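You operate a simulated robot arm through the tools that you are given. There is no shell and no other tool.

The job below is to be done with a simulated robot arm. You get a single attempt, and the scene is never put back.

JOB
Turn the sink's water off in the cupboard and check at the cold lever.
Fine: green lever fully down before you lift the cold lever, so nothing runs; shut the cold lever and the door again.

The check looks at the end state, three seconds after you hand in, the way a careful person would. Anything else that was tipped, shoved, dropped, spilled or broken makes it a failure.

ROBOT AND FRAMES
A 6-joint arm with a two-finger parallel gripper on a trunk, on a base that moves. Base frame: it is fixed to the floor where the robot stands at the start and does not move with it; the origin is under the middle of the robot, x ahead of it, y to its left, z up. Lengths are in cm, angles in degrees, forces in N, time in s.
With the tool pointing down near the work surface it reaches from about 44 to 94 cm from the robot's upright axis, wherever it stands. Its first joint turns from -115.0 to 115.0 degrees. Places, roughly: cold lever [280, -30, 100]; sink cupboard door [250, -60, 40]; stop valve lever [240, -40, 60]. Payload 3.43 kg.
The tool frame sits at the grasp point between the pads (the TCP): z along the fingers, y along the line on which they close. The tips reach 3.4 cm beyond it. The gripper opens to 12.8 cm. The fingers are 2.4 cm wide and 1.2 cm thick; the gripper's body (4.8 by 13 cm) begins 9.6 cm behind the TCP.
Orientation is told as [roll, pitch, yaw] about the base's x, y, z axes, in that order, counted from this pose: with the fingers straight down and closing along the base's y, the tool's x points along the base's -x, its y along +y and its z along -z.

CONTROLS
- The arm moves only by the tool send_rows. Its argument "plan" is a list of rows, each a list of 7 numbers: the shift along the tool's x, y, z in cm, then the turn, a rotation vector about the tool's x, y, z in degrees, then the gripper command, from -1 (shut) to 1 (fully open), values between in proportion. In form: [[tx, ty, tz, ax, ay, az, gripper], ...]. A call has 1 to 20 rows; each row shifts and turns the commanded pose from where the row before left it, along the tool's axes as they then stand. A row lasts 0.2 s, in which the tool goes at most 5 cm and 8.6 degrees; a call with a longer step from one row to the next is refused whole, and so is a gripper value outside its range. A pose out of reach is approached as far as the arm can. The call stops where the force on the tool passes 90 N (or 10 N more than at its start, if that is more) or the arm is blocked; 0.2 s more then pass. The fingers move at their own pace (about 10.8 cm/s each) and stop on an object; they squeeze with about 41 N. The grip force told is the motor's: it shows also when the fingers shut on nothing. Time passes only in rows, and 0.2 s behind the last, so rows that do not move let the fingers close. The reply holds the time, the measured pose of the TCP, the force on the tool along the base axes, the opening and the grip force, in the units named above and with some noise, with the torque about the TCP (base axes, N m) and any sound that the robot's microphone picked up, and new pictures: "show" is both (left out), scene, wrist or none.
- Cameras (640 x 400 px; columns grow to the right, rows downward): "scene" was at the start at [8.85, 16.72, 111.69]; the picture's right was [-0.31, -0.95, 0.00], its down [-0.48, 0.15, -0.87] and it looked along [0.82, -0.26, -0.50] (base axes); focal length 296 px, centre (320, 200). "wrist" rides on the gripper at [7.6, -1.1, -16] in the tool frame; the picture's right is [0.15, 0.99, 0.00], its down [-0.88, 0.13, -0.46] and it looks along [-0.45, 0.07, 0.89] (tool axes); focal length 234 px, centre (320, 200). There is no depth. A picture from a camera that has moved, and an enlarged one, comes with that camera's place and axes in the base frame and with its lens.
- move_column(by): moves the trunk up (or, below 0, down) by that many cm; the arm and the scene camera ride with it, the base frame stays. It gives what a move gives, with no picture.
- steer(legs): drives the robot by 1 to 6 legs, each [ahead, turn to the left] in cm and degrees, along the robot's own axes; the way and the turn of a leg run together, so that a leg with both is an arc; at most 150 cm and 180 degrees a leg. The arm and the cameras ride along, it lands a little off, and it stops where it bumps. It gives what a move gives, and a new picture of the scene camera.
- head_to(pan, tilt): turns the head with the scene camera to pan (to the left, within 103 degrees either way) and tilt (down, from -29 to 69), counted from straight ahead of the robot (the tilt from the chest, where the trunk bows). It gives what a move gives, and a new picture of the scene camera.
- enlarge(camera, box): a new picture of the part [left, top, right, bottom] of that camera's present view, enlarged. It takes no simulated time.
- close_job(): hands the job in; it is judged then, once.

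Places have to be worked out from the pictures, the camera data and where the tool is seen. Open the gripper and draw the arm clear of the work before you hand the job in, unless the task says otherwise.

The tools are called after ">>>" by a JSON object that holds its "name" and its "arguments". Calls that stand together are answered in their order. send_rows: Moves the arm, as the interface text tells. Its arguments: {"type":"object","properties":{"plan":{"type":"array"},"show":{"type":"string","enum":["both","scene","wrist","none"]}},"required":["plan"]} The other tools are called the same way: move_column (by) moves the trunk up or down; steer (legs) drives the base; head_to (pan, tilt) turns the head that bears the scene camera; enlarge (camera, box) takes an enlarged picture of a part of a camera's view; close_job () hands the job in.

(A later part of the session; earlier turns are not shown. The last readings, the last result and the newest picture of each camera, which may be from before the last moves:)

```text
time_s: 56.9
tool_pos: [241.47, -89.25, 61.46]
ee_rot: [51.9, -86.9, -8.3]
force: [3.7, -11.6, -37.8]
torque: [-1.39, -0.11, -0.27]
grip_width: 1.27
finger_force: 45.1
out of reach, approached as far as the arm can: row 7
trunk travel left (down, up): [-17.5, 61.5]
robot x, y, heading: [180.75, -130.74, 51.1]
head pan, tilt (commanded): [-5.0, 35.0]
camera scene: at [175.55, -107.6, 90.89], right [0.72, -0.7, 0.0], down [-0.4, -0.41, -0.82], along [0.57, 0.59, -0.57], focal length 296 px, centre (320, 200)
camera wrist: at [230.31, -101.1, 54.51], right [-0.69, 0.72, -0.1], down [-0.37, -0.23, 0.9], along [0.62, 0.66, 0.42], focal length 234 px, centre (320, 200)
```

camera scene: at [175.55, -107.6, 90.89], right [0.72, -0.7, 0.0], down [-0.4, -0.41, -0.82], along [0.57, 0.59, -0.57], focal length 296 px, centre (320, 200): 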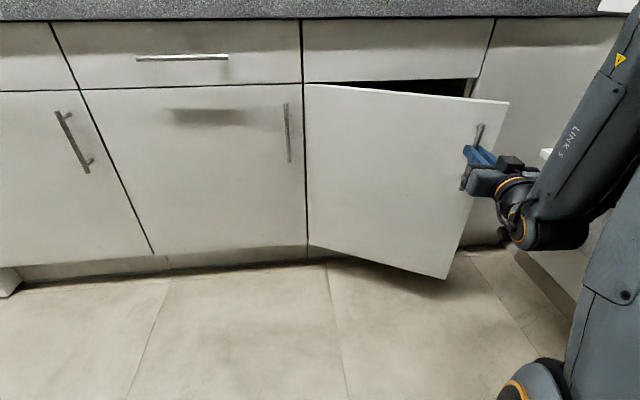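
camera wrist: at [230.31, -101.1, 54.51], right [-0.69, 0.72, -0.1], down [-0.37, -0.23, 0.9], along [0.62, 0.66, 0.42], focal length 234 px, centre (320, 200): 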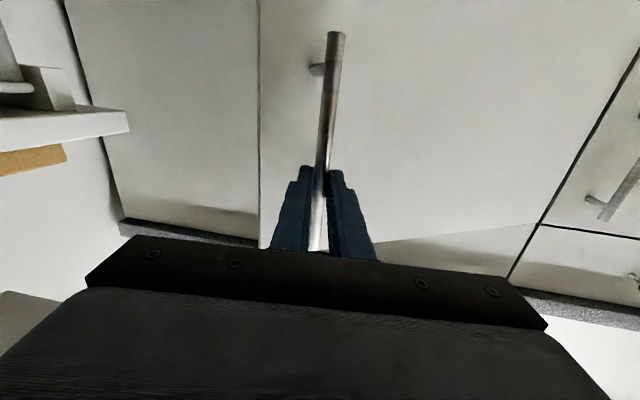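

The door is now ~25° open following the pure translation. I open the fingers to see whether it stays.

>>> {"name": "send_rows", "arguments": {"plan": [[0, 0, 0, 0, 0, 0, -0.2], [0, 0, 0, 0, 0, 0, -0.2], [0, 0, 0, 0, 0, 0, -0.2], [0, 0, 0, 0, 0, 0, -0.2]]}}

```text
time_s: 57.9
tool_pos: [241.49, -89.29, 61.79]
ee_rot: [58.6, -87.1, -14.9]
force: [0.2, -1.0, 0.9]
torque: [0.02, -0.01, 0.0]
grip_width: 5.11
finger_force: 0.1
trunk travel left (down, up): [-17.5, 61.5]
robot x, y, heading: [180.91, -130.64, 50.8]
head pan, tilt (commanded): [-5.0, 35.0]
camera scene: at [175.46, -107.64, 90.9], right [0.72, -0.7, 0.0], down [-0.4, -0.41, -0.82], along [0.57, 0.59, -0.57], focal length 296 px, centre (320, 200)
camera wrist: at [230.35, -101.07, 54.67], right [-0.69, 0.72, -0.1], down [-0.38, -0.23, 0.9], along [0.62, 0.66, 0.43], focal length 234 px, centre (320, 200)
```

scene: 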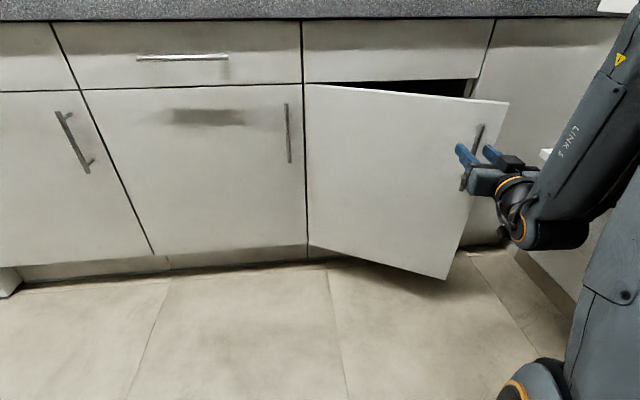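
wrist: 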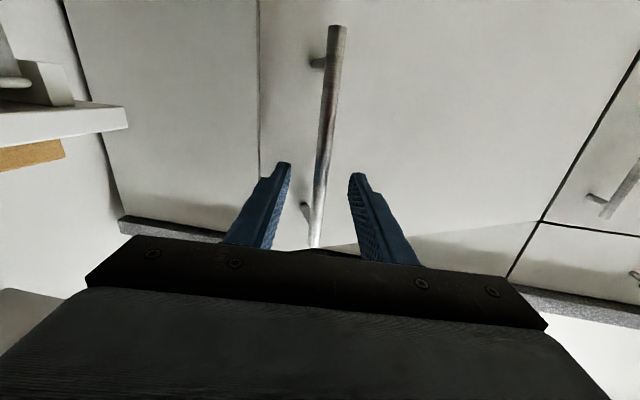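

The door stays put at ~25°. I back the base 9 cm so the fingers slide off the bar and I gain arm room, then I can push the door further from its inner side.

>>> {"name": "steer", "arguments": {"legs": [[-9, 0]]}}

```text
time_s: 59.0
tool_pos: [235.76, -96.13, 61.75]
ee_rot: [58.3, -87.1, -14.5]
force: [0.1, -0.2, 1.1]
torque: [0.04, 0.03, 0.01]
grip_width: 5.1
finger_force: 0.2
trunk travel left (down, up): [-17.5, 61.5]
robot x, y, heading: [175.2, -137.58, 51.0]
head pan, tilt (commanded): [-5.0, 35.0]
camera scene: at [169.79, -114.61, 90.9], right [0.72, -0.69, 0.0], down [-0.4, -0.41, -0.82], along [0.57, 0.59, -0.57], focal length 296 px, centre (320, 200)
```

scene: 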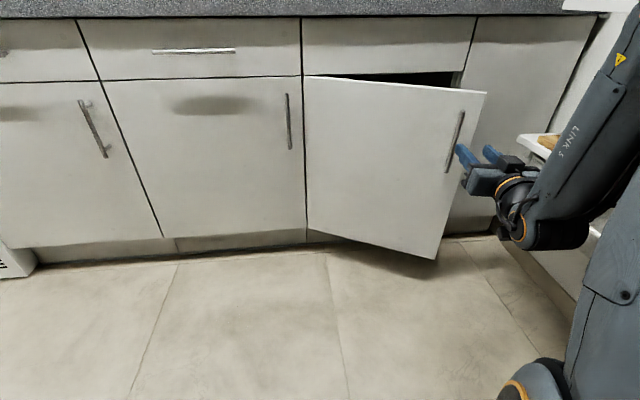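

I close the fingers, shift right past the door's free edge and yaw the tool ~20° left so the fingertip can hook behind the door.

>>> {"name": "send_rows", "arguments": {"plan": [[0, -4.5, 0, -7.5, -1.5, -2.9, -1], [0, -4.7, 0, -8.5, 0, 0, -1], [0, 0, 0, -8.5, 0, 0, -1], [0, 0, 0, 0, 0, 0, -1]]}}

```text
time_s: 60.0
tool_pos: [242.57, -102.42, 61.48]
ee_rot: [-90.3, -89.7, 158.5]
force: [-0.5, 0.5, -0.3]
torque: [0.01, -0.01, 0.02]
grip_width: 0.0
finger_force: 32.9
trunk travel left (down, up): [-17.5, 61.5]
robot x, y, heading: [175.37, -138.02, 51.0]
head pan, tilt (commanded): [-5.0, 35.0]
camera scene: at [169.79, -114.62, 90.9], right [0.72, -0.69, 0.0], down [-0.4, -0.41, -0.82], along [0.57, 0.59, -0.57], focal length 296 px, centre (320, 200)
camera wrist: at [237.81, -117.75, 54.03], right [-0.92, 0.37, -0.15], down [-0.29, -0.37, 0.88], along [0.26, 0.85, 0.45], focal length 234 px, centre (320, 200)
```

scene: 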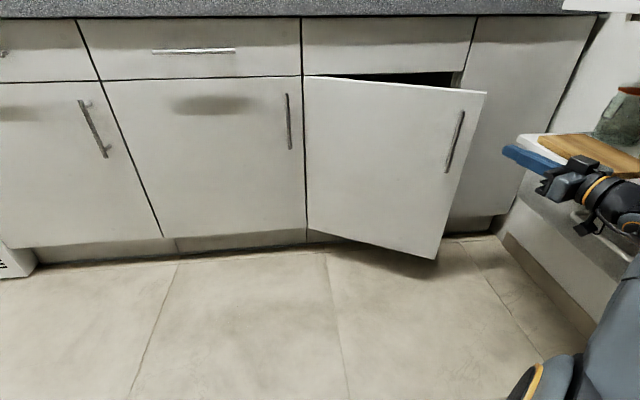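
wrist: 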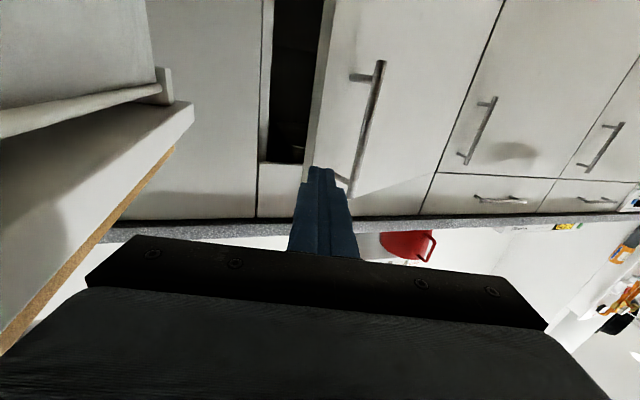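

The fingertip points right at the door's edge; I shift 4.5 cm to the right and then advance through the gap behind the door.

>>> {"name": "send_rows", "arguments": {"plan": [[0, -4.5, 0, 0, 0, 0, -1], [0, 0, 3, 0, 0, 0, -1], [0, 0, 3, 0, 0, 0, -1], [0, 0, 0, 0, 0, 0, -1]]}}

```text
time_s: 61.2
tool_pos: [250.49, -98.39, 64.27]
ee_rot: [-104.2, -86.4, 171.7]
force: [1.0, -0.5, -0.6]
torque: [0.07, -0.05, 0.05]
grip_width: 0.0
finger_force: 33.0
trunk travel left (down, up): [-17.5, 61.5]
robot x, y, heading: [174.85, -137.87, 50.2]
head pan, tilt (commanded): [-5.0, 35.0]
stopped in row 4: the arm was blocked; the commanded pose is now the measured one
camera scene: at [165.71, -118.73, 93.05], right [0.71, -0.7, 0.0], down [-0.36, -0.37, -0.85], along [0.6, 0.61, -0.52], focal length 296 px, centre (320, 200)
camera wrist: at [245.88, -113.81, 56.56], right [-0.9, 0.38, -0.21], down [-0.35, -0.36, 0.86], along [0.25, 0.85, 0.46], focal length 234 px, centre (320, 200)
```

scene: 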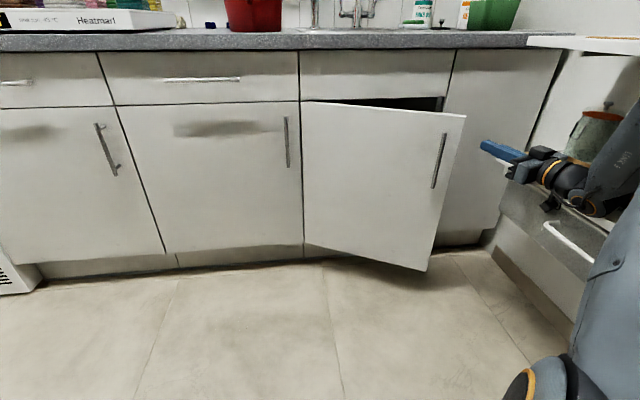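
wrist: 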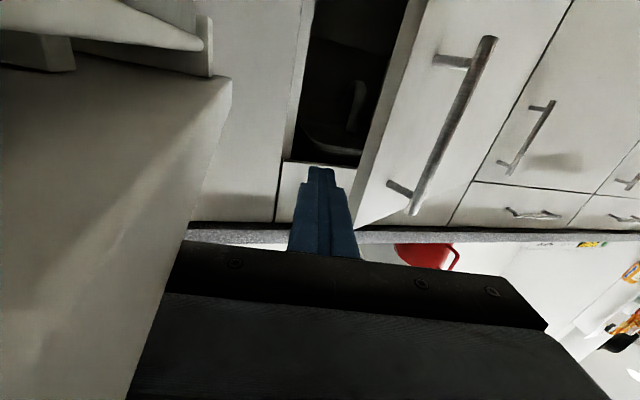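

The arm got blocked, likely the wrist or forearm against the end-wall shelf. I look closely before moving anything.

>>> {"name": "enlarge", "arguments": {"camera": "scene", "box": [440, 20, 640, 300]}}

>>> {"name": "enlarge", "arguments": {"camera": "wrist", "box": [0, 0, 400, 400]}}

```text
1.43 times, centred on (540, 160) of scene
camera zoom: at [165.71, -118.73, 93.05], right [0.71, -0.7, 0.0], down [-0.36, -0.37, -0.85], along [0.6, 0.61, -0.52], focal length 423 px, centre (6, 257)
```

zoom: 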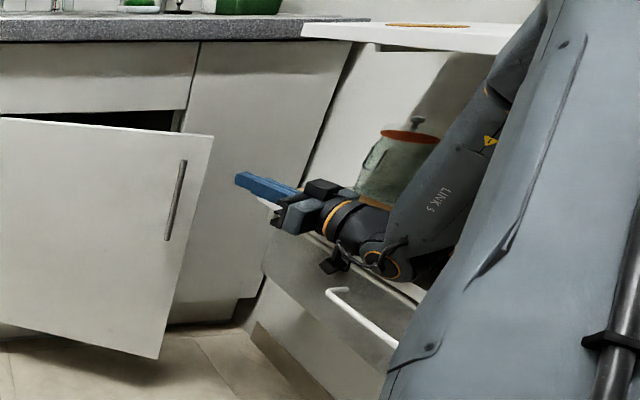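

```text
1.00 times, centred on (200, 200) of wrist (not enlarged: the box is as wide or as high as the picture)
camera zoom: at [245.88, -113.81, 56.56], right [-0.9, 0.38, -0.21], down [-0.35, -0.36, 0.86], along [0.25, 0.85, 0.46], focal length 234 px, centre (440, 200)
```

zoom: 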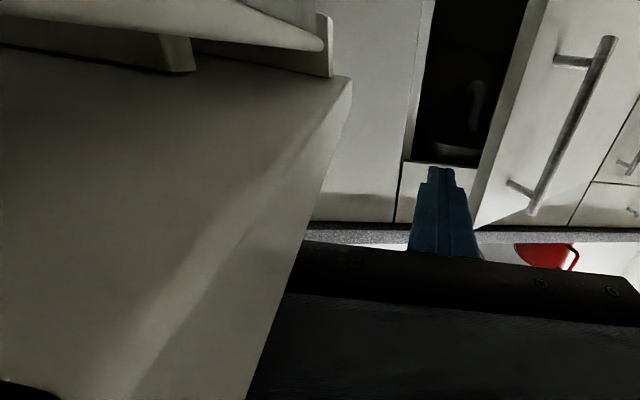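

The wrist has run over the edge of the lower shelf (camera below it, gripper above). I back straight off to the left, away from the shelf.

>>> {"name": "send_rows", "arguments": {"plan": [[0, 1.5, 0, 0, 0, 0, -1], [0, 1.5, 0, 0, 0, 0, -1], [0, 1.5, 0, 0, 0, 0, -1], [0, 1.0, 0, 0, 0, 0, -1], [0, 0, 0, 0, 0, 0, -1]]}}

```text
time_s: 61.9
tool_pos: [250.29, -92.55, 53.2]
ee_rot: [-19.7, -83.3, 85.3]
force: [74.2, -135.8, -18.0]
torque: [0.3, 0.6, -3.36]
grip_width: 0.0
finger_force: 32.6
trunk travel left (down, up): [-17.5, 61.5]
robot x, y, heading: [174.62, -137.98, 49.3]
head pan, tilt (commanded): [-5.0, 35.0]
stopped in row 3: the arm was blocked; the commanded pose is now the measured one
camera scene: at [166.03, -112.1, 90.72], right [0.7, -0.72, 0.05], down [-0.37, -0.43, -0.82], along [0.61, 0.55, -0.56], focal length 296 px, centre (320, 200)
camera wrist: at [244.7, -108.44, 47.49], right [-0.9, 0.39, -0.18], down [-0.3, -0.26, 0.92], along [0.31, 0.88, 0.35], focal length 234 px, centre (320, 200)
```

scene: 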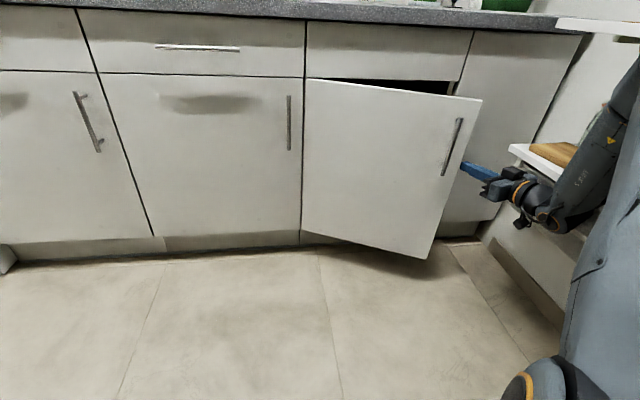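
wrist: 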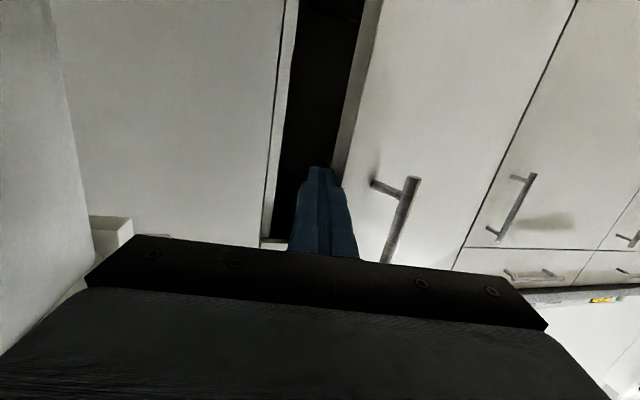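

The arm sprang free of the shelf and the fingertip now seems to press the door's edge. I hold still one moment and read the forces again.

>>> {"name": "send_rows", "arguments": {"plan": [[0, 0, 0, 0, 0, 0, -1]]}}

```text
time_s: 62.1
tool_pos: [250.3, -92.56, 53.13]
ee_rot: [1.9, -84.0, 63.6]
force: [75.6, -137.7, -61.2]
torque: [-1.17, 0.87, -3.43]
grip_width: 0.0
finger_force: 32.8
trunk travel left (down, up): [-17.5, 61.5]
robot x, y, heading: [174.98, -138.07, 51.1]
head pan, tilt (commanded): [-5.0, 35.0]
stopped in row 1: the force on the tool passed its limit at 200 N (the readings are from after the stop); the commanded pose is now the measured one
camera scene: at [162.48, -112.59, 91.37], right [0.72, -0.69, 0.07], down [-0.33, -0.43, -0.84], along [0.61, 0.58, -0.54], focal length 296 px, centre (320, 200)
camera wrist: at [244.4, -108.25, 47.38], right [-0.91, 0.4, -0.14], down [-0.27, -0.27, 0.92], along [0.33, 0.88, 0.35], focal length 234 px, centre (320, 200)
```

scene: 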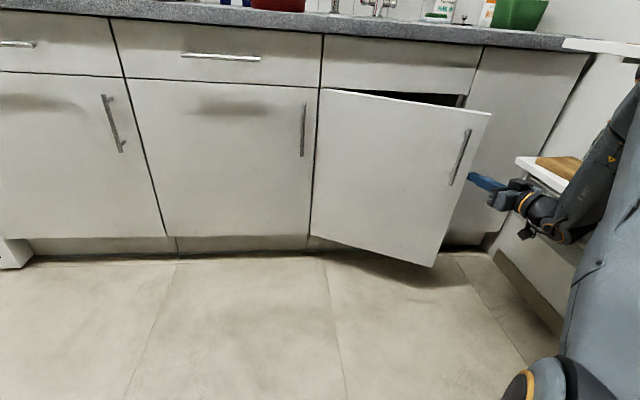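
wrist: 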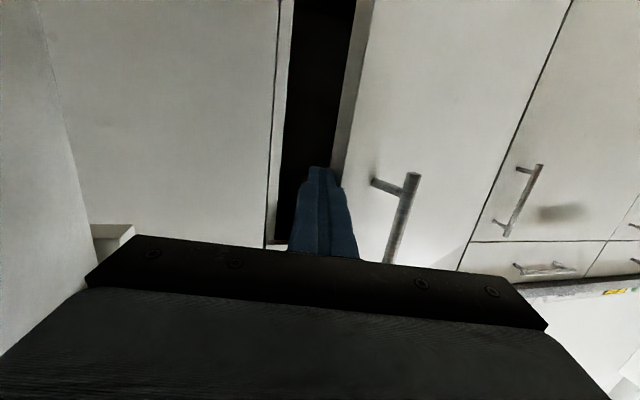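

The base is leaning and the finger is being squeezed against the door's edge, so I ease the tool to the right and slightly back to relieve it.

>>> {"name": "send_rows", "arguments": {"plan": [[0, -1.0, -0.5, 0, 0, 0, -1], [0, -1.0, -0.5, 0, 0, 0, -1]]}}

```text
time_s: 62.6
tool_pos: [250.59, -92.28, 53.2]
ee_rot: [27.6, -82.2, 38.0]
force: [-10.6, -23.5, 37.9]
torque: [0.38, 0.16, -3.18]
grip_width: 0.0
finger_force: 33.1
trunk travel left (down, up): [-17.5, 61.5]
robot x, y, heading: [175.67, -135.54, 56.3]
head pan, tilt (commanded): [-5.0, 35.0]
stopped in row 2: the arm was blocked; the commanded pose is now the measured one
camera scene: at [152.46, -106.56, 89.74], right [0.77, -0.61, 0.19], down [-0.21, -0.51, -0.83], along [0.61, 0.6, -0.52], focal length 296 px, centre (320, 200)
camera wrist: at [244.37, -108.05, 47.54], right [-0.91, 0.4, -0.08], down [-0.21, -0.28, 0.94], along [0.35, 0.87, 0.34], focal length 234 px, centre (320, 200)
```

scene: 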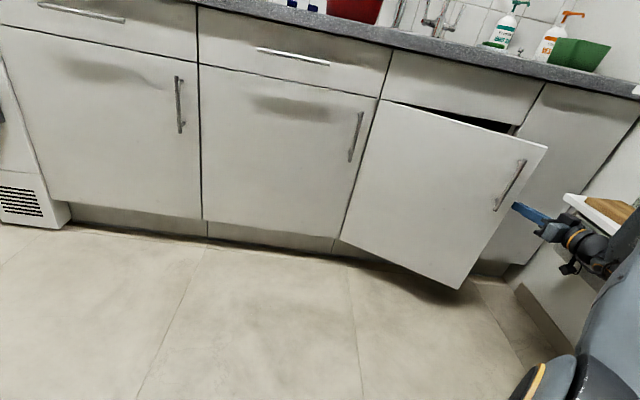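
wrist: 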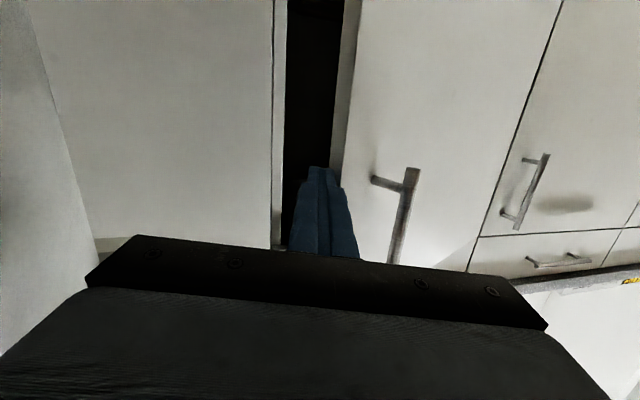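

The tool is wedged between door edge and shelf and the body is leaning left; pushing right made it worse. I shift the tool to the left relative to the body to let it settle back upright.

>>> {"name": "send_rows", "arguments": {"plan": [[0, 1.0, 0, 0, 0, 0, -1], [0, 1.0, 0, 0, 0, 0, -1]]}}

```text
time_s: 62.9
tool_pos: [250.53, -92.5, 52.75]
ee_rot: [27.3, -80.2, 39.9]
force: [3.3, -2.3, -8.1]
torque: [-0.68, 0.13, -0.97]
grip_width: 0.0
finger_force: 33.3
trunk travel left (down, up): [-17.5, 61.5]
robot x, y, heading: [177.1, -133.55, 62.2]
head pan, tilt (commanded): [-5.0, 35.0]
stopped in row 1: the arm was blocked; the commanded pose is now the measured one
camera scene: at [146.21, -100.68, 86.72], right [0.81, -0.52, 0.27], down [-0.11, -0.59, -0.8], along [0.58, 0.62, -0.54], focal length 296 px, centre (320, 200)
camera wrist: at [244.6, -108.53, 47.69], right [-0.93, 0.37, -0.07], down [-0.18, -0.27, 0.95], along [0.33, 0.89, 0.31], focal length 234 px, centre (320, 200)
```

scene: 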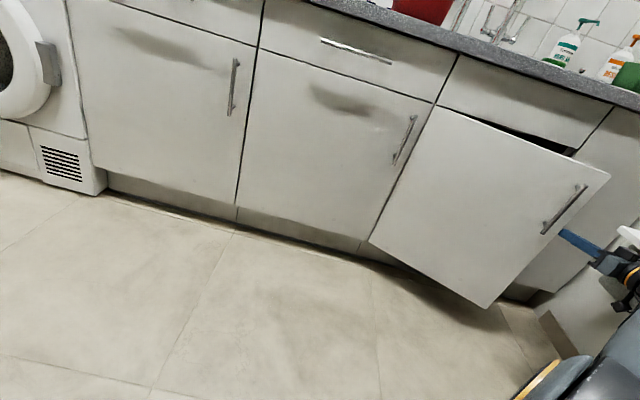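
wrist: 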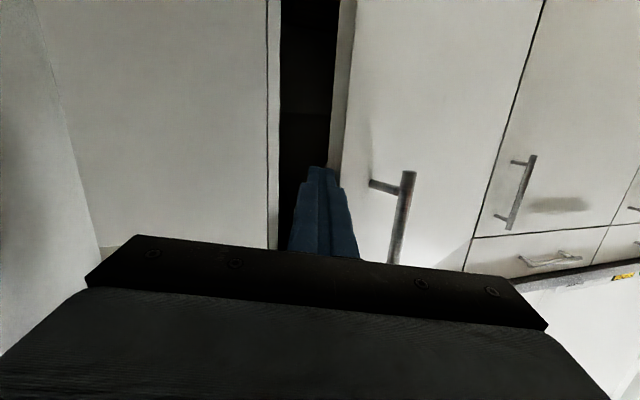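

The body keeps leaning left while the tool stays pinned. I pull the tool back and left, out of the wedge between door edge and shelf.

>>> {"name": "send_rows", "arguments": {"plan": [[0, 2.0, -4.0, 0, 0, 0, -1], [0, 2.0, -4.0, 0, 0, 0, -1]]}}

```text
time_s: 63.2
tool_pos: [250.2, -92.57, 52.71]
ee_rot: [44.5, -77.4, 22.8]
force: [96.0, -131.2, 123.6]
torque: [1.87, -0.97, -2.17]
grip_width: 0.0
finger_force: 32.5
trunk travel left (down, up): [-17.5, 61.5]
robot x, y, heading: [178.4, -128.87, 71.8]
head pan, tilt (commanded): [-5.0, 35.0]
stopped in row 1: the force on the tool passed its limit at 128 N (the readings are from after the stop); the commanded pose is now the measured one
camera scene: at [140.12, -101.3, 85.87], right [0.88, -0.38, 0.3], down [0.01, -0.61, -0.8], along [0.48, 0.7, -0.53], focal length 296 px, centre (320, 200)
camera wrist: at [243.92, -108.47, 47.7], right [-0.93, 0.37, 0.01], down [-0.11, -0.29, 0.95], along [0.36, 0.88, 0.31], focal length 234 px, centre (320, 200)
```

scene: 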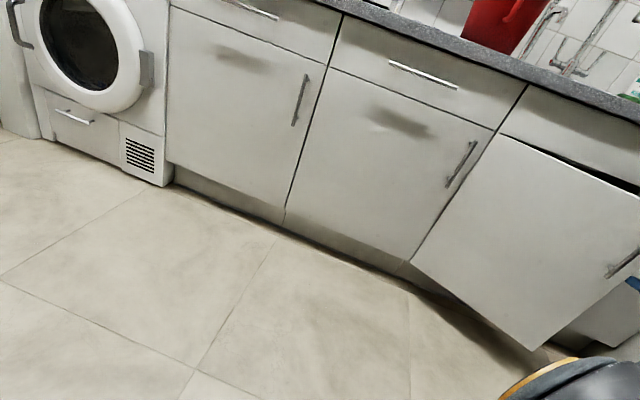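
wrist: 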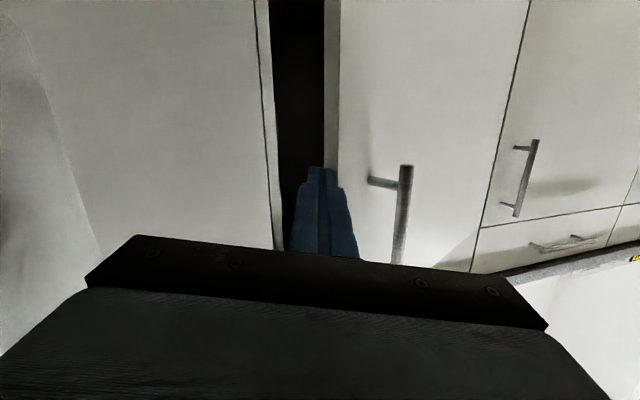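

The tool is being pushed up and right by whatever it is wedged on, so I raise it along with a slight retreat to release that load.

>>> {"name": "send_rows", "arguments": {"plan": [[-4.0, 0, -1.0, 0, 0, 0, -1], [-4.0, 0, -1.0, 0, 0, 0, -1]]}}

```text
time_s: 63.5
tool_pos: [248.15, -93.64, 51.41]
ee_rot: [43.2, -71.7, 24.2]
force: [20.5, -58.1, 55.3]
torque: [1.25, -0.13, -1.13]
grip_width: 0.0
finger_force: 32.6
trunk travel left (down, up): [-17.5, 61.5]
robot x, y, heading: [178.47, -126.94, 76.2]
head pan, tilt (commanded): [-5.0, 35.0]
stopped in row 1: the force on the tool passed its limit at 239 N (the readings are from after the stop); the commanded pose is now the measured one
camera scene: at [133.39, -101.39, 84.41], right [0.88, -0.3, 0.36], down [0.11, -0.61, -0.78], along [0.45, 0.73, -0.51], focal length 296 px, centre (320, 200)
camera wrist: at [241.36, -109.75, 47.69], right [-0.92, 0.38, 0.07], down [-0.02, -0.25, 0.97], along [0.38, 0.89, 0.24], focal length 234 px, centre (320, 200)
```

scene: 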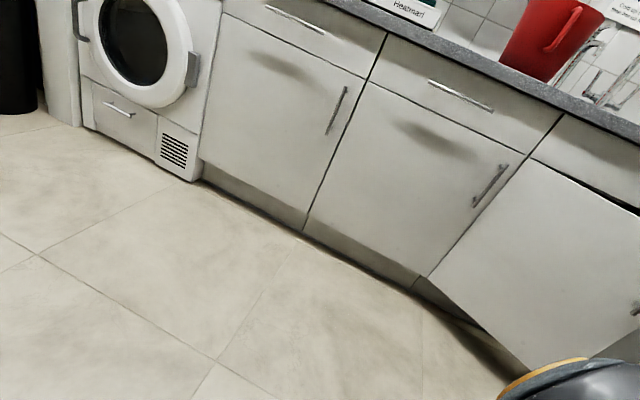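
wrist: 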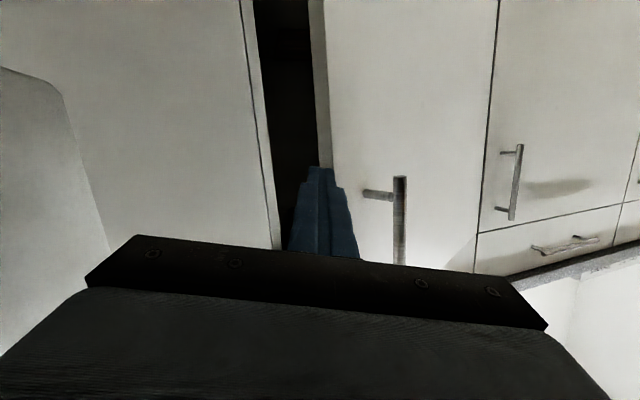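

Left and right are both blocked, so I withdraw straight back along the fingers to get the tip out from behind the door edge.

>>> {"name": "send_rows", "arguments": {"plan": [[0, -0.3, -4.5, 0, 0, 0, -1], [0, 0, -4.5, 0, 0, 0, -1]]}}

```text
time_s: 63.8
tool_pos: [244.91, -95.31, 50.59]
ee_rot: [45.7, -66.5, 26.4]
force: [43.9, -101.0, 109.2]
torque: [4.01, -0.03, -1.1]
grip_width: 0.01
finger_force: 33.0
trunk travel left (down, up): [-17.5, 61.5]
robot x, y, heading: [178.39, -125.84, 79.6]
head pan, tilt (commanded): [-5.0, 35.0]
stopped in row 1: the arm was blocked; the commanded pose is now the measured one
camera scene: at [130.09, -102.31, 83.81], right [0.89, -0.25, 0.38], down [0.16, -0.61, -0.78], along [0.43, 0.75, -0.5], focal length 296 px, centre (320, 200)
camera wrist: at [239.25, -111.89, 47.83], right [-0.94, 0.3, 0.15], down [0.08, -0.22, 0.97], along [0.33, 0.93, 0.19], focal length 234 px, centre (320, 200)
```

scene: 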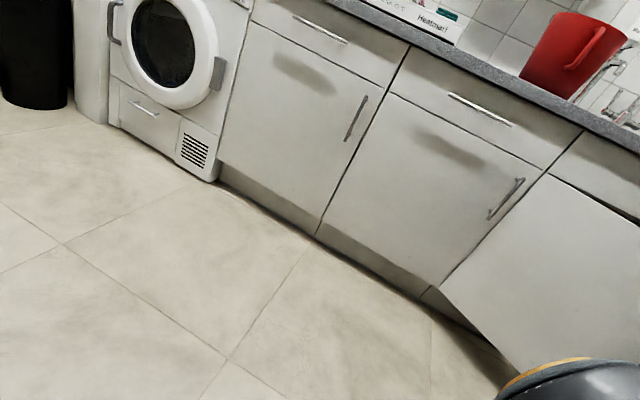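
wrist: 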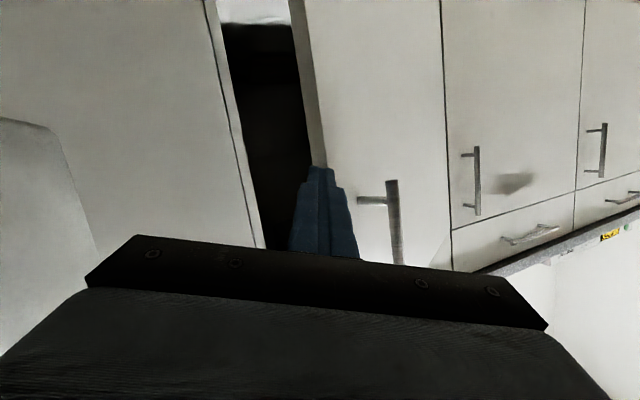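

The tip is coming out and the lean has nearly stopped growing; I keep withdrawing.

>>> {"name": "send_rows", "arguments": {"plan": [[0, 0, -4.5, 0, 0, 0, -1], [0, 0, -4.5, 0, 0, 0, -1]]}}

```text
time_s: 64.1
tool_pos: [239.73, -95.88, 46.86]
ee_rot: [46.1, -57.7, 33.5]
force: [-1.6, 0.3, 0.6]
torque: [0.02, 0.0, -0.05]
grip_width: 0.0
finger_force: 33.0
trunk travel left (down, up): [-17.5, 61.5]
robot x, y, heading: [178.54, -126.15, 79.8]
head pan, tilt (commanded): [-5.0, 35.0]
stopped in row 1: the force on the tool passed its limit at 227 N (the readings are from after the stop); the commanded pose is now the measured one
camera scene: at [127.93, -102.39, 83.18], right [0.88, -0.24, 0.4], down [0.18, -0.61, -0.77], along [0.43, 0.75, -0.49], focal length 296 px, centre (320, 200)
camera wrist: at [235.88, -113.25, 46.06], right [-0.95, 0.2, 0.26], down [0.24, -0.13, 0.96], along [0.22, 0.97, 0.08], focal length 234 px, centre (320, 200)
```

scene: 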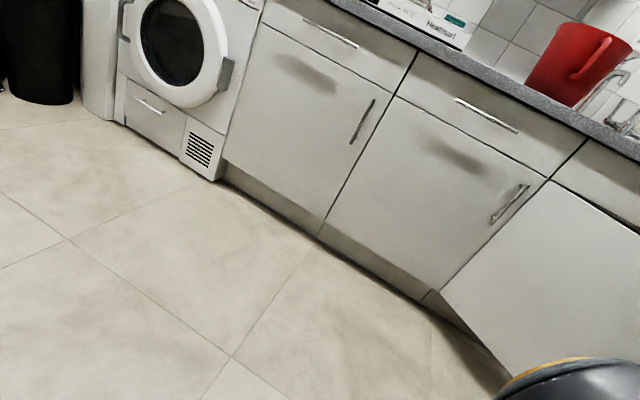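
wrist: 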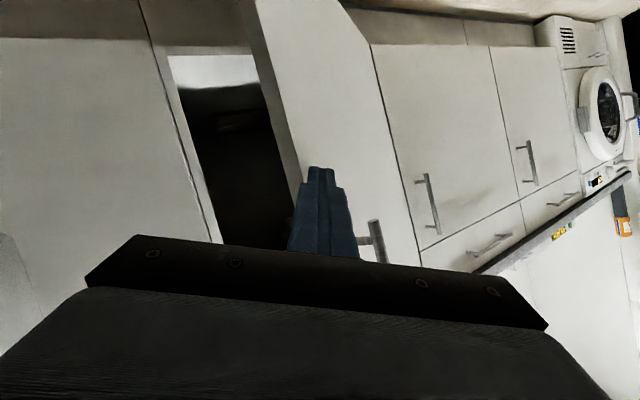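

The tool is free now (force ~0) with the body leaning ~23° left. I hold one row to see which way it settles.

>>> {"name": "send_rows", "arguments": {"plan": [[0, -0.5, 0, 0, 0, 0, -1]]}}

```text
time_s: 64.4
tool_pos: [243.67, -96.71, 47.08]
ee_rot: [32.6, -61.7, 40.5]
force: [-0.2, -0.4, -2.0]
torque: [0.14, -0.03, 0.07]
grip_width: 0.0
finger_force: 32.3
trunk travel left (down, up): [-17.5, 61.5]
robot x, y, heading: [178.64, -126.07, 80.0]
head pan, tilt (commanded): [-5.0, 35.0]
stopped in row 1: the arm was blocked; the commanded pose is now the measured one
camera scene: at [128.89, -102.57, 83.5], right [0.89, -0.24, 0.39], down [0.17, -0.61, -0.77], along [0.43, 0.75, -0.5], focal length 296 px, centre (320, 200)
camera wrist: at [238.51, -113.72, 46.54], right [-0.95, 0.28, 0.12], down [0.1, -0.09, 0.99], along [0.29, 0.95, 0.06], focal length 234 px, centre (320, 200)
```

scene: 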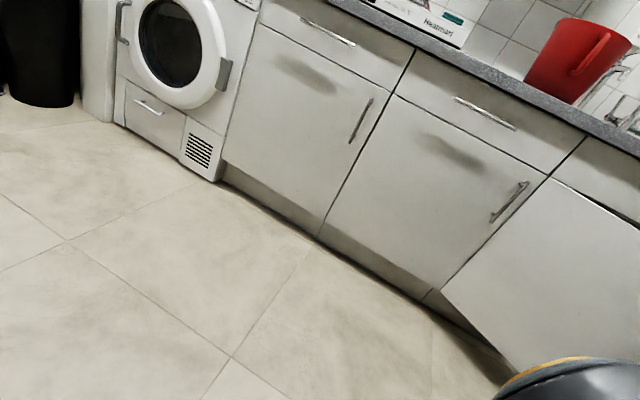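
wrist: 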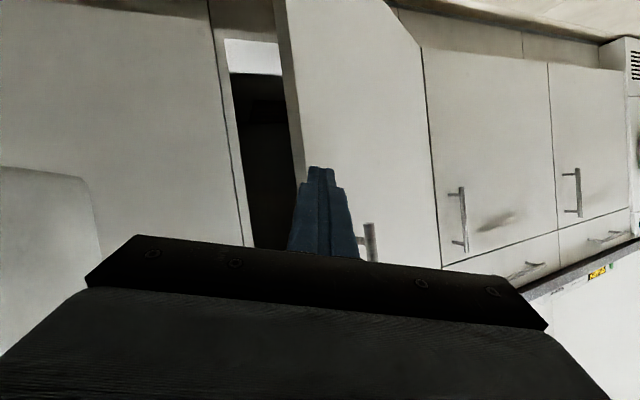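

The lean is now slowly reversing, but something on the arm still touches. I turn the head to the right to see what the arm is resting against.

>>> {"name": "head_to", "arguments": {"pan": -60, "tilt": 20}}

```text
time_s: 65.6
tool_pos: [245.7, -96.72, 9.0]
ee_rot: [71.9, -30.6, 16.7]
force: [-4.8, 1.5, -5.2]
torque: [0.5, -0.13, -0.54]
grip_width: 0.01
finger_force: 32.9
trunk travel left (down, up): [-17.5, 61.5]
robot x, y, heading: [180.26, -125.45, 75.5]
head pan, tilt (commanded): [-60.0, 20.0]
camera scene: at [169.29, -111.51, 92.98], right [0.27, -0.96, 0.02], down [-0.3, -0.1, -0.95], along [0.92, 0.25, -0.32], focal length 296 px, centre (320, 200)
```

scene: 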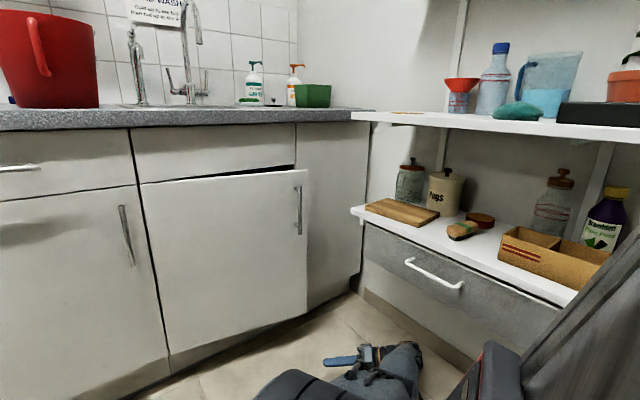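

The robot has righted itself and stands level; shelf items look untouched. The arm now hangs low near the floor (TCP z≈9), so I move it gently left, away from the shelf, and slightly up.

>>> {"name": "send_rows", "arguments": {"plan": [[1.4, 1.5, 0.1, 0, 0, 0, -1], [2.1, 2.3, 0.17, 0, 0, 0, -1], [2.1, 2.3, 0.17, 0, 0, 0, -1]]}}

```text
time_s: 66.4
tool_pos: [249.38, -99.15, 10.63]
ee_rot: [67.0, -38.7, 18.6]
force: [2.7, -0.1, 6.2]
torque: [-0.57, 0.06, 0.29]
grip_width: 0.01
finger_force: 33.0
out of reach, approached as far as the arm can: row 1, 2, 3
trunk travel left (down, up): [-17.5, 61.5]
robot x, y, heading: [180.26, -126.2, 80.2]
head pan, tilt (commanded): [-60.0, 20.0]
camera scene: at [170.56, -114.25, 93.31], right [0.35, -0.94, 0.0], down [-0.32, -0.12, -0.94], along [0.88, 0.32, -0.34], focal length 296 px, centre (320, 200)
camera wrist: at [245.51, -116.55, 10.12], right [-0.77, 0.15, 0.62], down [0.59, -0.19, 0.78], along [0.23, 0.97, 0.06], focal length 234 px, centre (320, 200)
```

scene: 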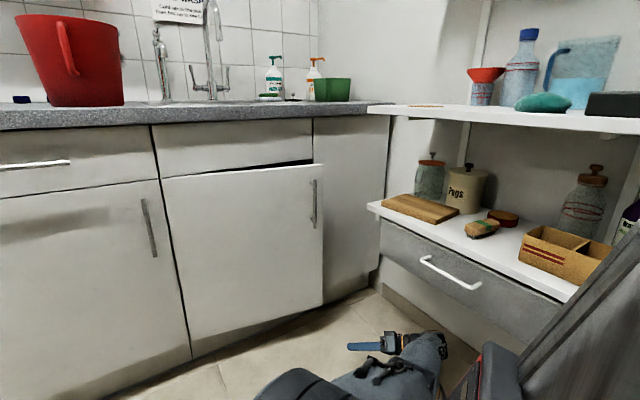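
wrist: 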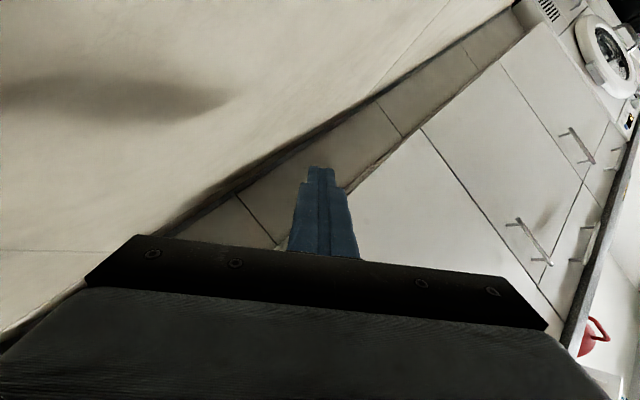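

The robot is level again; the gripper is rolled ~49° by the incident. I unroll it while lifting and moving it away from the shelf.

>>> {"name": "send_rows", "arguments": {"plan": [[-0.14, 2.44, -0.52, 0, 0, -8, -1], [-0.48, 2.4, -0.52, 0, 0, -8, -1], [-0.81, 2.31, -0.52, 0, 0, -8, -1]]}}

```text
time_s: 67.2
tool_pos: [250.14, -99.83, 12.17]
ee_rot: [54.7, -58.8, 35.8]
force: [-0.6, 0.4, -0.3]
torque: [0.0, 0.03, 0.02]
grip_width: 0.02
finger_force: 33.1
out of reach, approached as far as the arm can: row 1, 2, 3
trunk travel left (down, up): [-17.5, 61.5]
robot x, y, heading: [180.06, -126.15, 80.2]
head pan, tilt (commanded): [-60.0, 20.0]
camera scene: at [170.9, -114.27, 93.29], right [0.34, -0.94, 0.0], down [-0.32, -0.12, -0.94], along [0.88, 0.32, -0.34], focal length 296 px, centre (320, 200)
camera wrist: at [249.29, -117.5, 10.07], right [-0.96, 0.02, 0.29], down [0.29, -0.16, 0.94], along [0.06, 0.99, 0.15], focal length 234 px, centre (320, 200)
```

scene: 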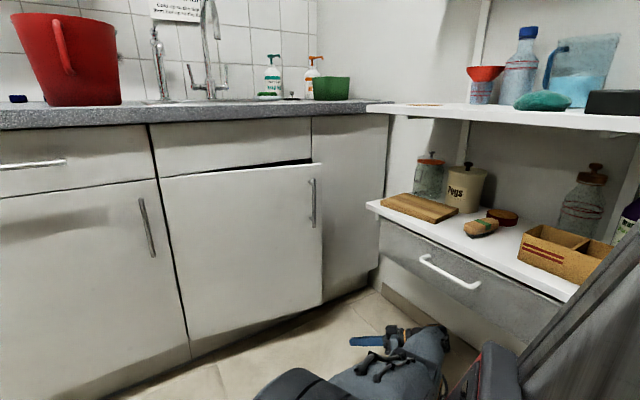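
wrist: 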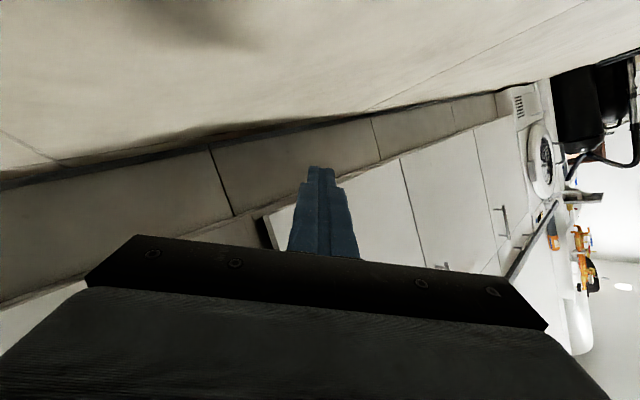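

Rotation works though position barely follows. I finish unrolling and start pitching the tool downward (a comfortable arm posture), which also brings the wrist up and away from the shelf.

>>> {"name": "send_rows", "arguments": {"plan": [[0, 0, 0, 0, 0, -8.3, -1], [0, 0, 0, 0, 0, -8.3, -1], [0, 0, 0, 0, 4, -7, -1], [0, 0, 0, 0, 8, 0, -1], [0, 0, 0, 0, 8, 0, -1]]}}

```text
time_s: 68.4
tool_pos: [254.02, -100.57, 9.98]
ee_rot: [5.2, -52.2, 89.6]
force: [-0.5, -0.5, 0.1]
torque: [0.01, 0.0, -0.03]
grip_width: 0.0
finger_force: 32.8
out of reach, approached as far as the arm can: row 3, 4, 5
trunk travel left (down, up): [-17.5, 61.5]
robot x, y, heading: [180.39, -126.25, 80.1]
head pan, tilt (commanded): [-60.0, 20.0]
camera scene: at [170.91, -114.27, 93.29], right [0.34, -0.94, 0.0], down [-0.32, -0.12, -0.94], along [0.88, 0.32, -0.34], focal length 296 px, centre (320, 200)
camera wrist: at [256.48, -117.69, 13.71], right [-0.99, -0.15, -0.06], down [-0.09, 0.17, 0.98], along [-0.14, 0.97, -0.18], focal length 234 px, centre (320, 200)
```

scene: 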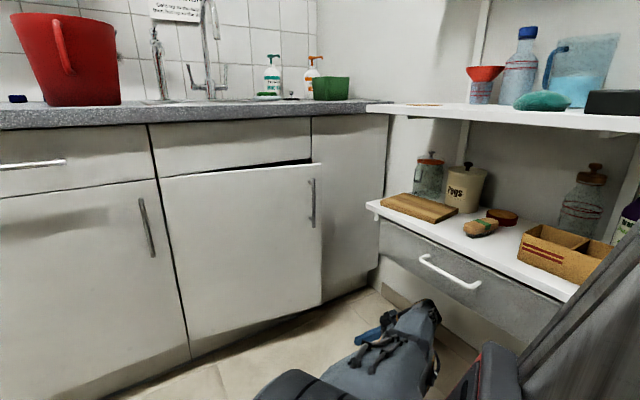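
wrist: 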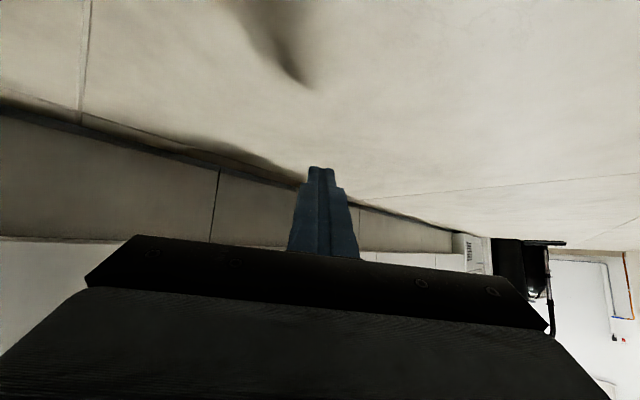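

The tool is unrolled now, but several steps are out of reach; I look down at the arm's posture to understand how its links lie.

>>> {"name": "head_to", "arguments": {"pan": -45, "tilt": 60}}

>>> {"name": "head_to", "arguments": {"pan": -85, "tilt": 45}}

```text
time_s: 69.5
tool_pos: [253.91, -100.32, 10.05]
ee_rot: [5.3, -52.4, 89.6]
force: [0.1, -0.1, -0.1]
torque: [0.03, 0.01, -0.01]
grip_width: 0.01
finger_force: 32.6
trunk travel left (down, up): [-17.5, 61.5]
robot x, y, heading: [180.41, -126.58, 79.9]
head pan, tilt (commanded): [-45.0, 60.0]
camera scene: at [167.61, -113.64, 87.48], right [0.57, -0.82, 0.0], down [-0.71, -0.5, -0.5], along [0.41, 0.29, -0.87], focal length 296 px, centre (320, 200)
```

scene: 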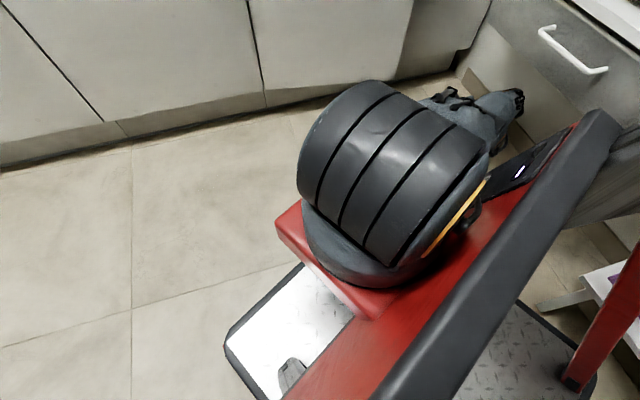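

```text
time_s: 70.6
tool_pos: [253.86, -100.39, 10.04]
ee_rot: [5.3, -52.5, 89.6]
force: [-0.1, 0.3, 0.1]
torque: [0.03, -0.03, -0.01]
grip_width: 0.01
finger_force: 32.8
trunk travel left (down, up): [-17.5, 61.5]
robot x, y, heading: [180.15, -126.7, 79.8]
head pan, tilt (commanded): [-85.0, 45.0]
camera scene: at [170.25, -118.16, 89.42], right [-0.09, -1.0, 0.0], down [-0.7, 0.06, -0.71], along [0.7, -0.06, -0.71], focal length 296 px, centre (320, 200)
```

scene: 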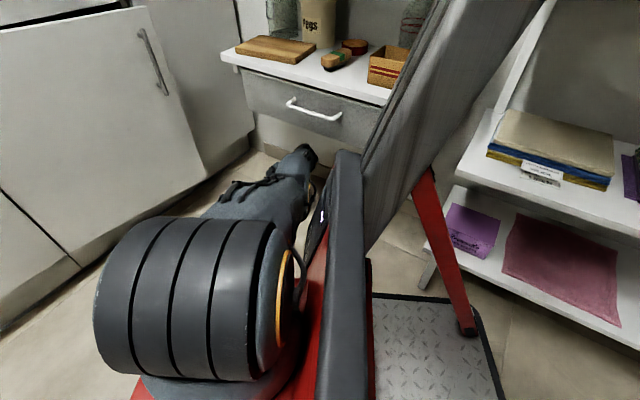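

The arm seems to have been forced into an elbow-low posture. I test a small move left/forward, away from the shelf, to see what is reachable from here.

>>> {"name": "send_rows", "arguments": {"plan": [[-0.6, 1.93, 0.96, 0, 0, 0, -1], [-0.6, 1.93, 0.96, 0, 0, 0, -1], [-0.6, 1.93, 0.96, 0, 0, 0, -1]]}}

```text
time_s: 71.4
tool_pos: [252.62, -97.6, 7.03]
ee_rot: [5.3, -52.3, 89.6]
force: [0.2, 0.4, 0.2]
torque: [0.01, 0.02, -0.01]
grip_width: 0.03
finger_force: 32.8
out of reach, approached as far as the arm can: row 1, 2, 3
trunk travel left (down, up): [-17.5, 61.5]
robot x, y, heading: [180.38, -126.4, 80.0]
head pan, tilt (commanded): [-85.0, 45.0]
camera scene: at [170.25, -118.17, 89.42], right [-0.09, -1.0, 0.0], down [-0.7, 0.06, -0.71], along [0.7, -0.06, -0.71], focal length 296 px, centre (320, 200)
camera wrist: at [255.05, -115.07, 10.73], right [-0.99, -0.15, -0.06], down [-0.09, 0.17, 0.98], along [-0.14, 0.97, -0.18], focal length 234 px, centre (320, 200)
```

scene: 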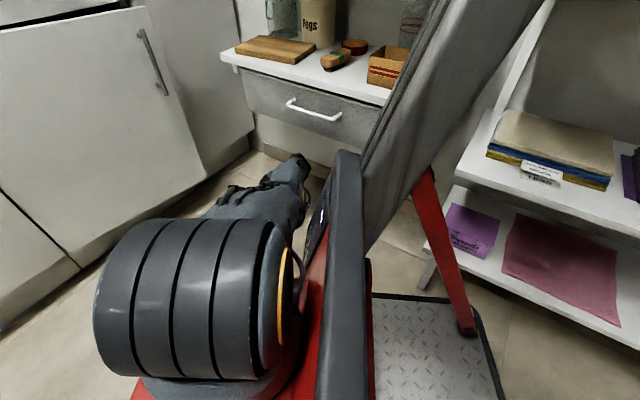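
wrist: 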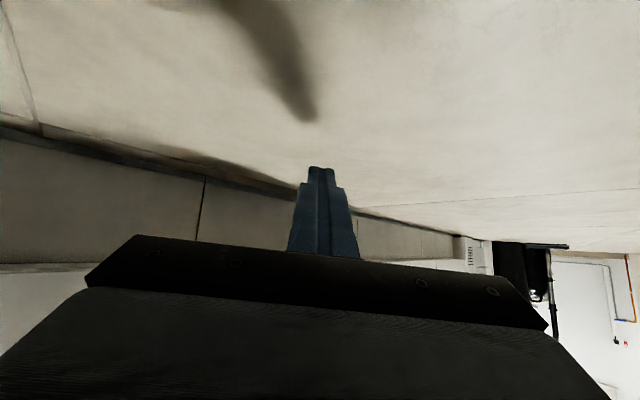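

Inward motion seems blocked by the near-straight arm. I try a stronger combined move inward, away from the shelf and up to coax the elbow to bend.

>>> {"name": "send_rows", "arguments": {"plan": [[-2.18, 3.03, -0.18, 0, 0, 0, -1], [-2.18, 3.03, -0.18, 0, 0, 0, -1], [-2.18, 3.03, -0.18, 0, 0, 0, -1], [-2.18, 3.03, -0.18, 0, 0, 0, -1]], "show": "scene"}}

```text
time_s: 71.8
tool_pos: [256.99, -97.18, 10.3]
ee_rot: [-9.3, -51.5, 101.3]
force: [1.3, -0.3, 1.6]
torque: [-0.16, 0.08, 0.09]
grip_width: 0.02
finger_force: 33.0
trunk travel left (down, up): [-17.5, 61.5]
robot x, y, heading: [180.27, -126.28, 80.3]
head pan, tilt (commanded): [-85.0, 45.0]
stopped in row 2: the arm was blocked; the commanded pose is now the measured one
camera scene: at [170.24, -118.17, 89.41], right [-0.09, -1.0, 0.0], down [-0.7, 0.06, -0.71], along [0.7, -0.06, -0.71], focal length 296 px, centre (320, 200)
```

scene: 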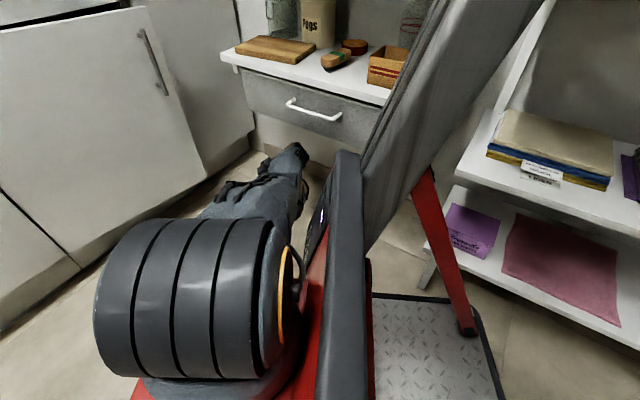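

The solver found a different arm posture but could not swing there in this tight corner. I first drive forward 10 cm (wrist clears the shelf front, tool stays in front of the cabinet), before raising the trunk.

>>> {"name": "steer", "arguments": {"legs": [[9, 0]]}}

>>> {"name": "head_to", "arguments": {"pan": -65, "tilt": 40}}

```text
time_s: 72.9
tool_pos: [258.88, -88.61, 10.44]
ee_rot: [-9.4, -51.4, 101.3]
force: [1.1, -0.7, -0.1]
torque: [0.0, -0.01, -0.02]
grip_width: 0.02
finger_force: 33.2
trunk travel left (down, up): [-17.5, 61.5]
robot x, y, heading: [181.77, -117.32, 79.9]
head pan, tilt (commanded): [-85.0, 45.0]
camera scene: at [171.81, -109.38, 89.42], right [-0.09, -1.0, 0.0], down [-0.7, 0.06, -0.71], along [0.7, -0.06, -0.71], focal length 296 px, centre (320, 200)
```

scene: 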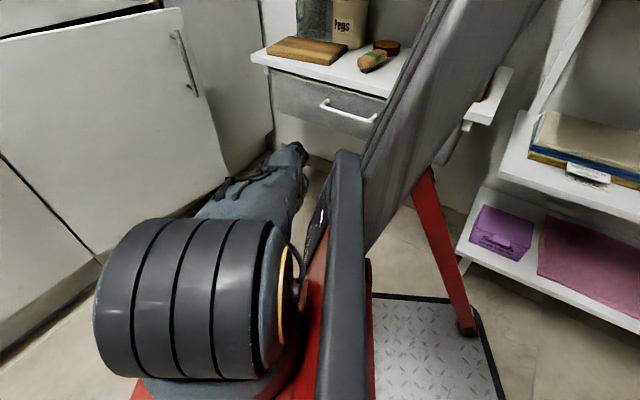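

```text
time_s: 73.8
tool_pos: [258.91, -88.51, 10.3]
ee_rot: [-9.3, -51.3, 101.2]
force: [0.3, 0.3, -0.5]
torque: [0.0, 0.04, 0.02]
grip_width: 0.02
finger_force: 32.9
trunk travel left (down, up): [-17.5, 61.5]
robot x, y, heading: [181.86, -117.75, 80.0]
head pan, tilt (commanded): [-65.0, 40.0]
camera scene: at [171.92, -106.48, 90.14], right [0.26, -0.97, 0.0], down [-0.62, -0.17, -0.77], along [0.74, 0.2, -0.64], focal length 296 px, centre (320, 200)
```

scene: 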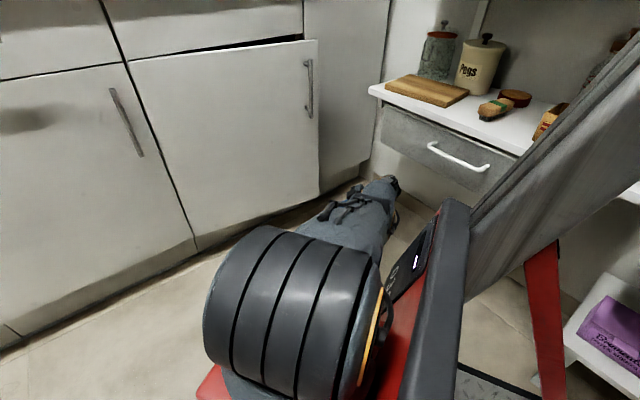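

The door is ~10° ajar and the arm sits low in the corner between door and shelf. I swing the base left in small turns so the low arm leaves the corner along the cabinet front, backing off a little in between.

>>> {"name": "steer", "arguments": {"legs": [[0, 12], [-7, 0]]}}

```text
time_s: 75.5
tool_pos: [251.29, -80.1, 10.4]
ee_rot: [-9.4, -51.4, 113.4]
force: [-0.1, 0.5, 0.1]
torque: [-0.01, -0.02, 0.01]
grip_width: 0.0
finger_force: 32.9
trunk travel left (down, up): [-17.5, 61.5]
robot x, y, heading: [181.86, -124.64, 92.2]
head pan, tilt (commanded): [-65.0, 40.0]
camera scene: at [170.05, -115.78, 90.14], right [0.46, -0.89, 0.0], down [-0.57, -0.29, -0.77], along [0.68, 0.35, -0.64], focal length 296 px, centre (320, 200)
```

scene: 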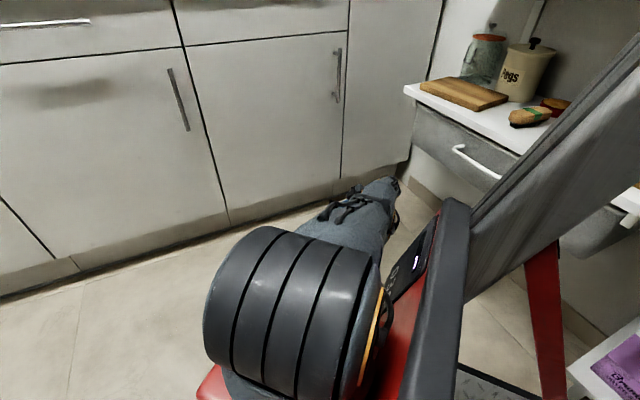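

The door has been pushed shut and the arm is clear of the shelf. I turn left further and drive down the open aisle, where I can recover the arm posture safely.

>>> {"name": "steer", "arguments": {"legs": [[0, 50], [55, 0]]}}

>>> {"name": "head_to", "arguments": {"pan": -70, "tilt": 40}}

```text
time_s: 80.9
tool_pos: [148.19, -9.03, 10.34]
ee_rot: [-9.4, -51.4, 163.8]
force: [-1.5, -0.1, -0.3]
torque: [0.0, 0.02, 0.01]
grip_width: 0.01
finger_force: 33.2
trunk travel left (down, up): [-17.5, 61.5]
robot x, y, heading: [138.59, -90.59, 142.9]
head pan, tilt (commanded): [-65.0, 40.0]
camera scene: at [124.14, -94.45, 90.15], right [0.98, -0.21, 0.0], down [-0.14, -0.63, -0.77], along [0.16, 0.75, -0.64], focal length 296 px, centre (320, 200)
```

scene: 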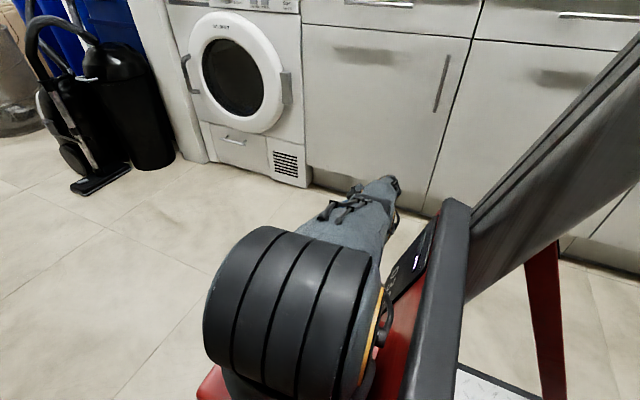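

```text
time_s: 81.6
tool_pos: [148.1, -8.93, 10.25]
ee_rot: [-9.4, -51.3, 163.7]
force: [0.9, -0.7, -1.1]
torque: [-0.02, -0.01, -0.01]
grip_width: 0.01
finger_force: 32.7
trunk travel left (down, up): [-17.5, 61.5]
robot x, y, heading: [138.37, -90.87, 142.4]
head pan, tilt (commanded): [-70.0, 40.0]
camera scene: at [124.85, -94.64, 90.15], right [0.95, -0.3, 0.0], down [-0.19, -0.61, -0.77], along [0.23, 0.73, -0.64], focal length 296 px, centre (320, 200)
```

scene: 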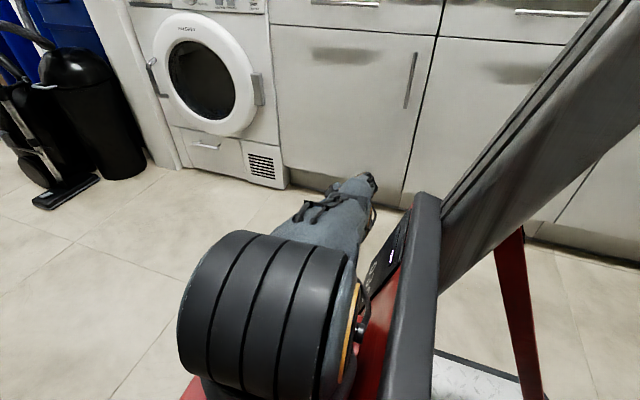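

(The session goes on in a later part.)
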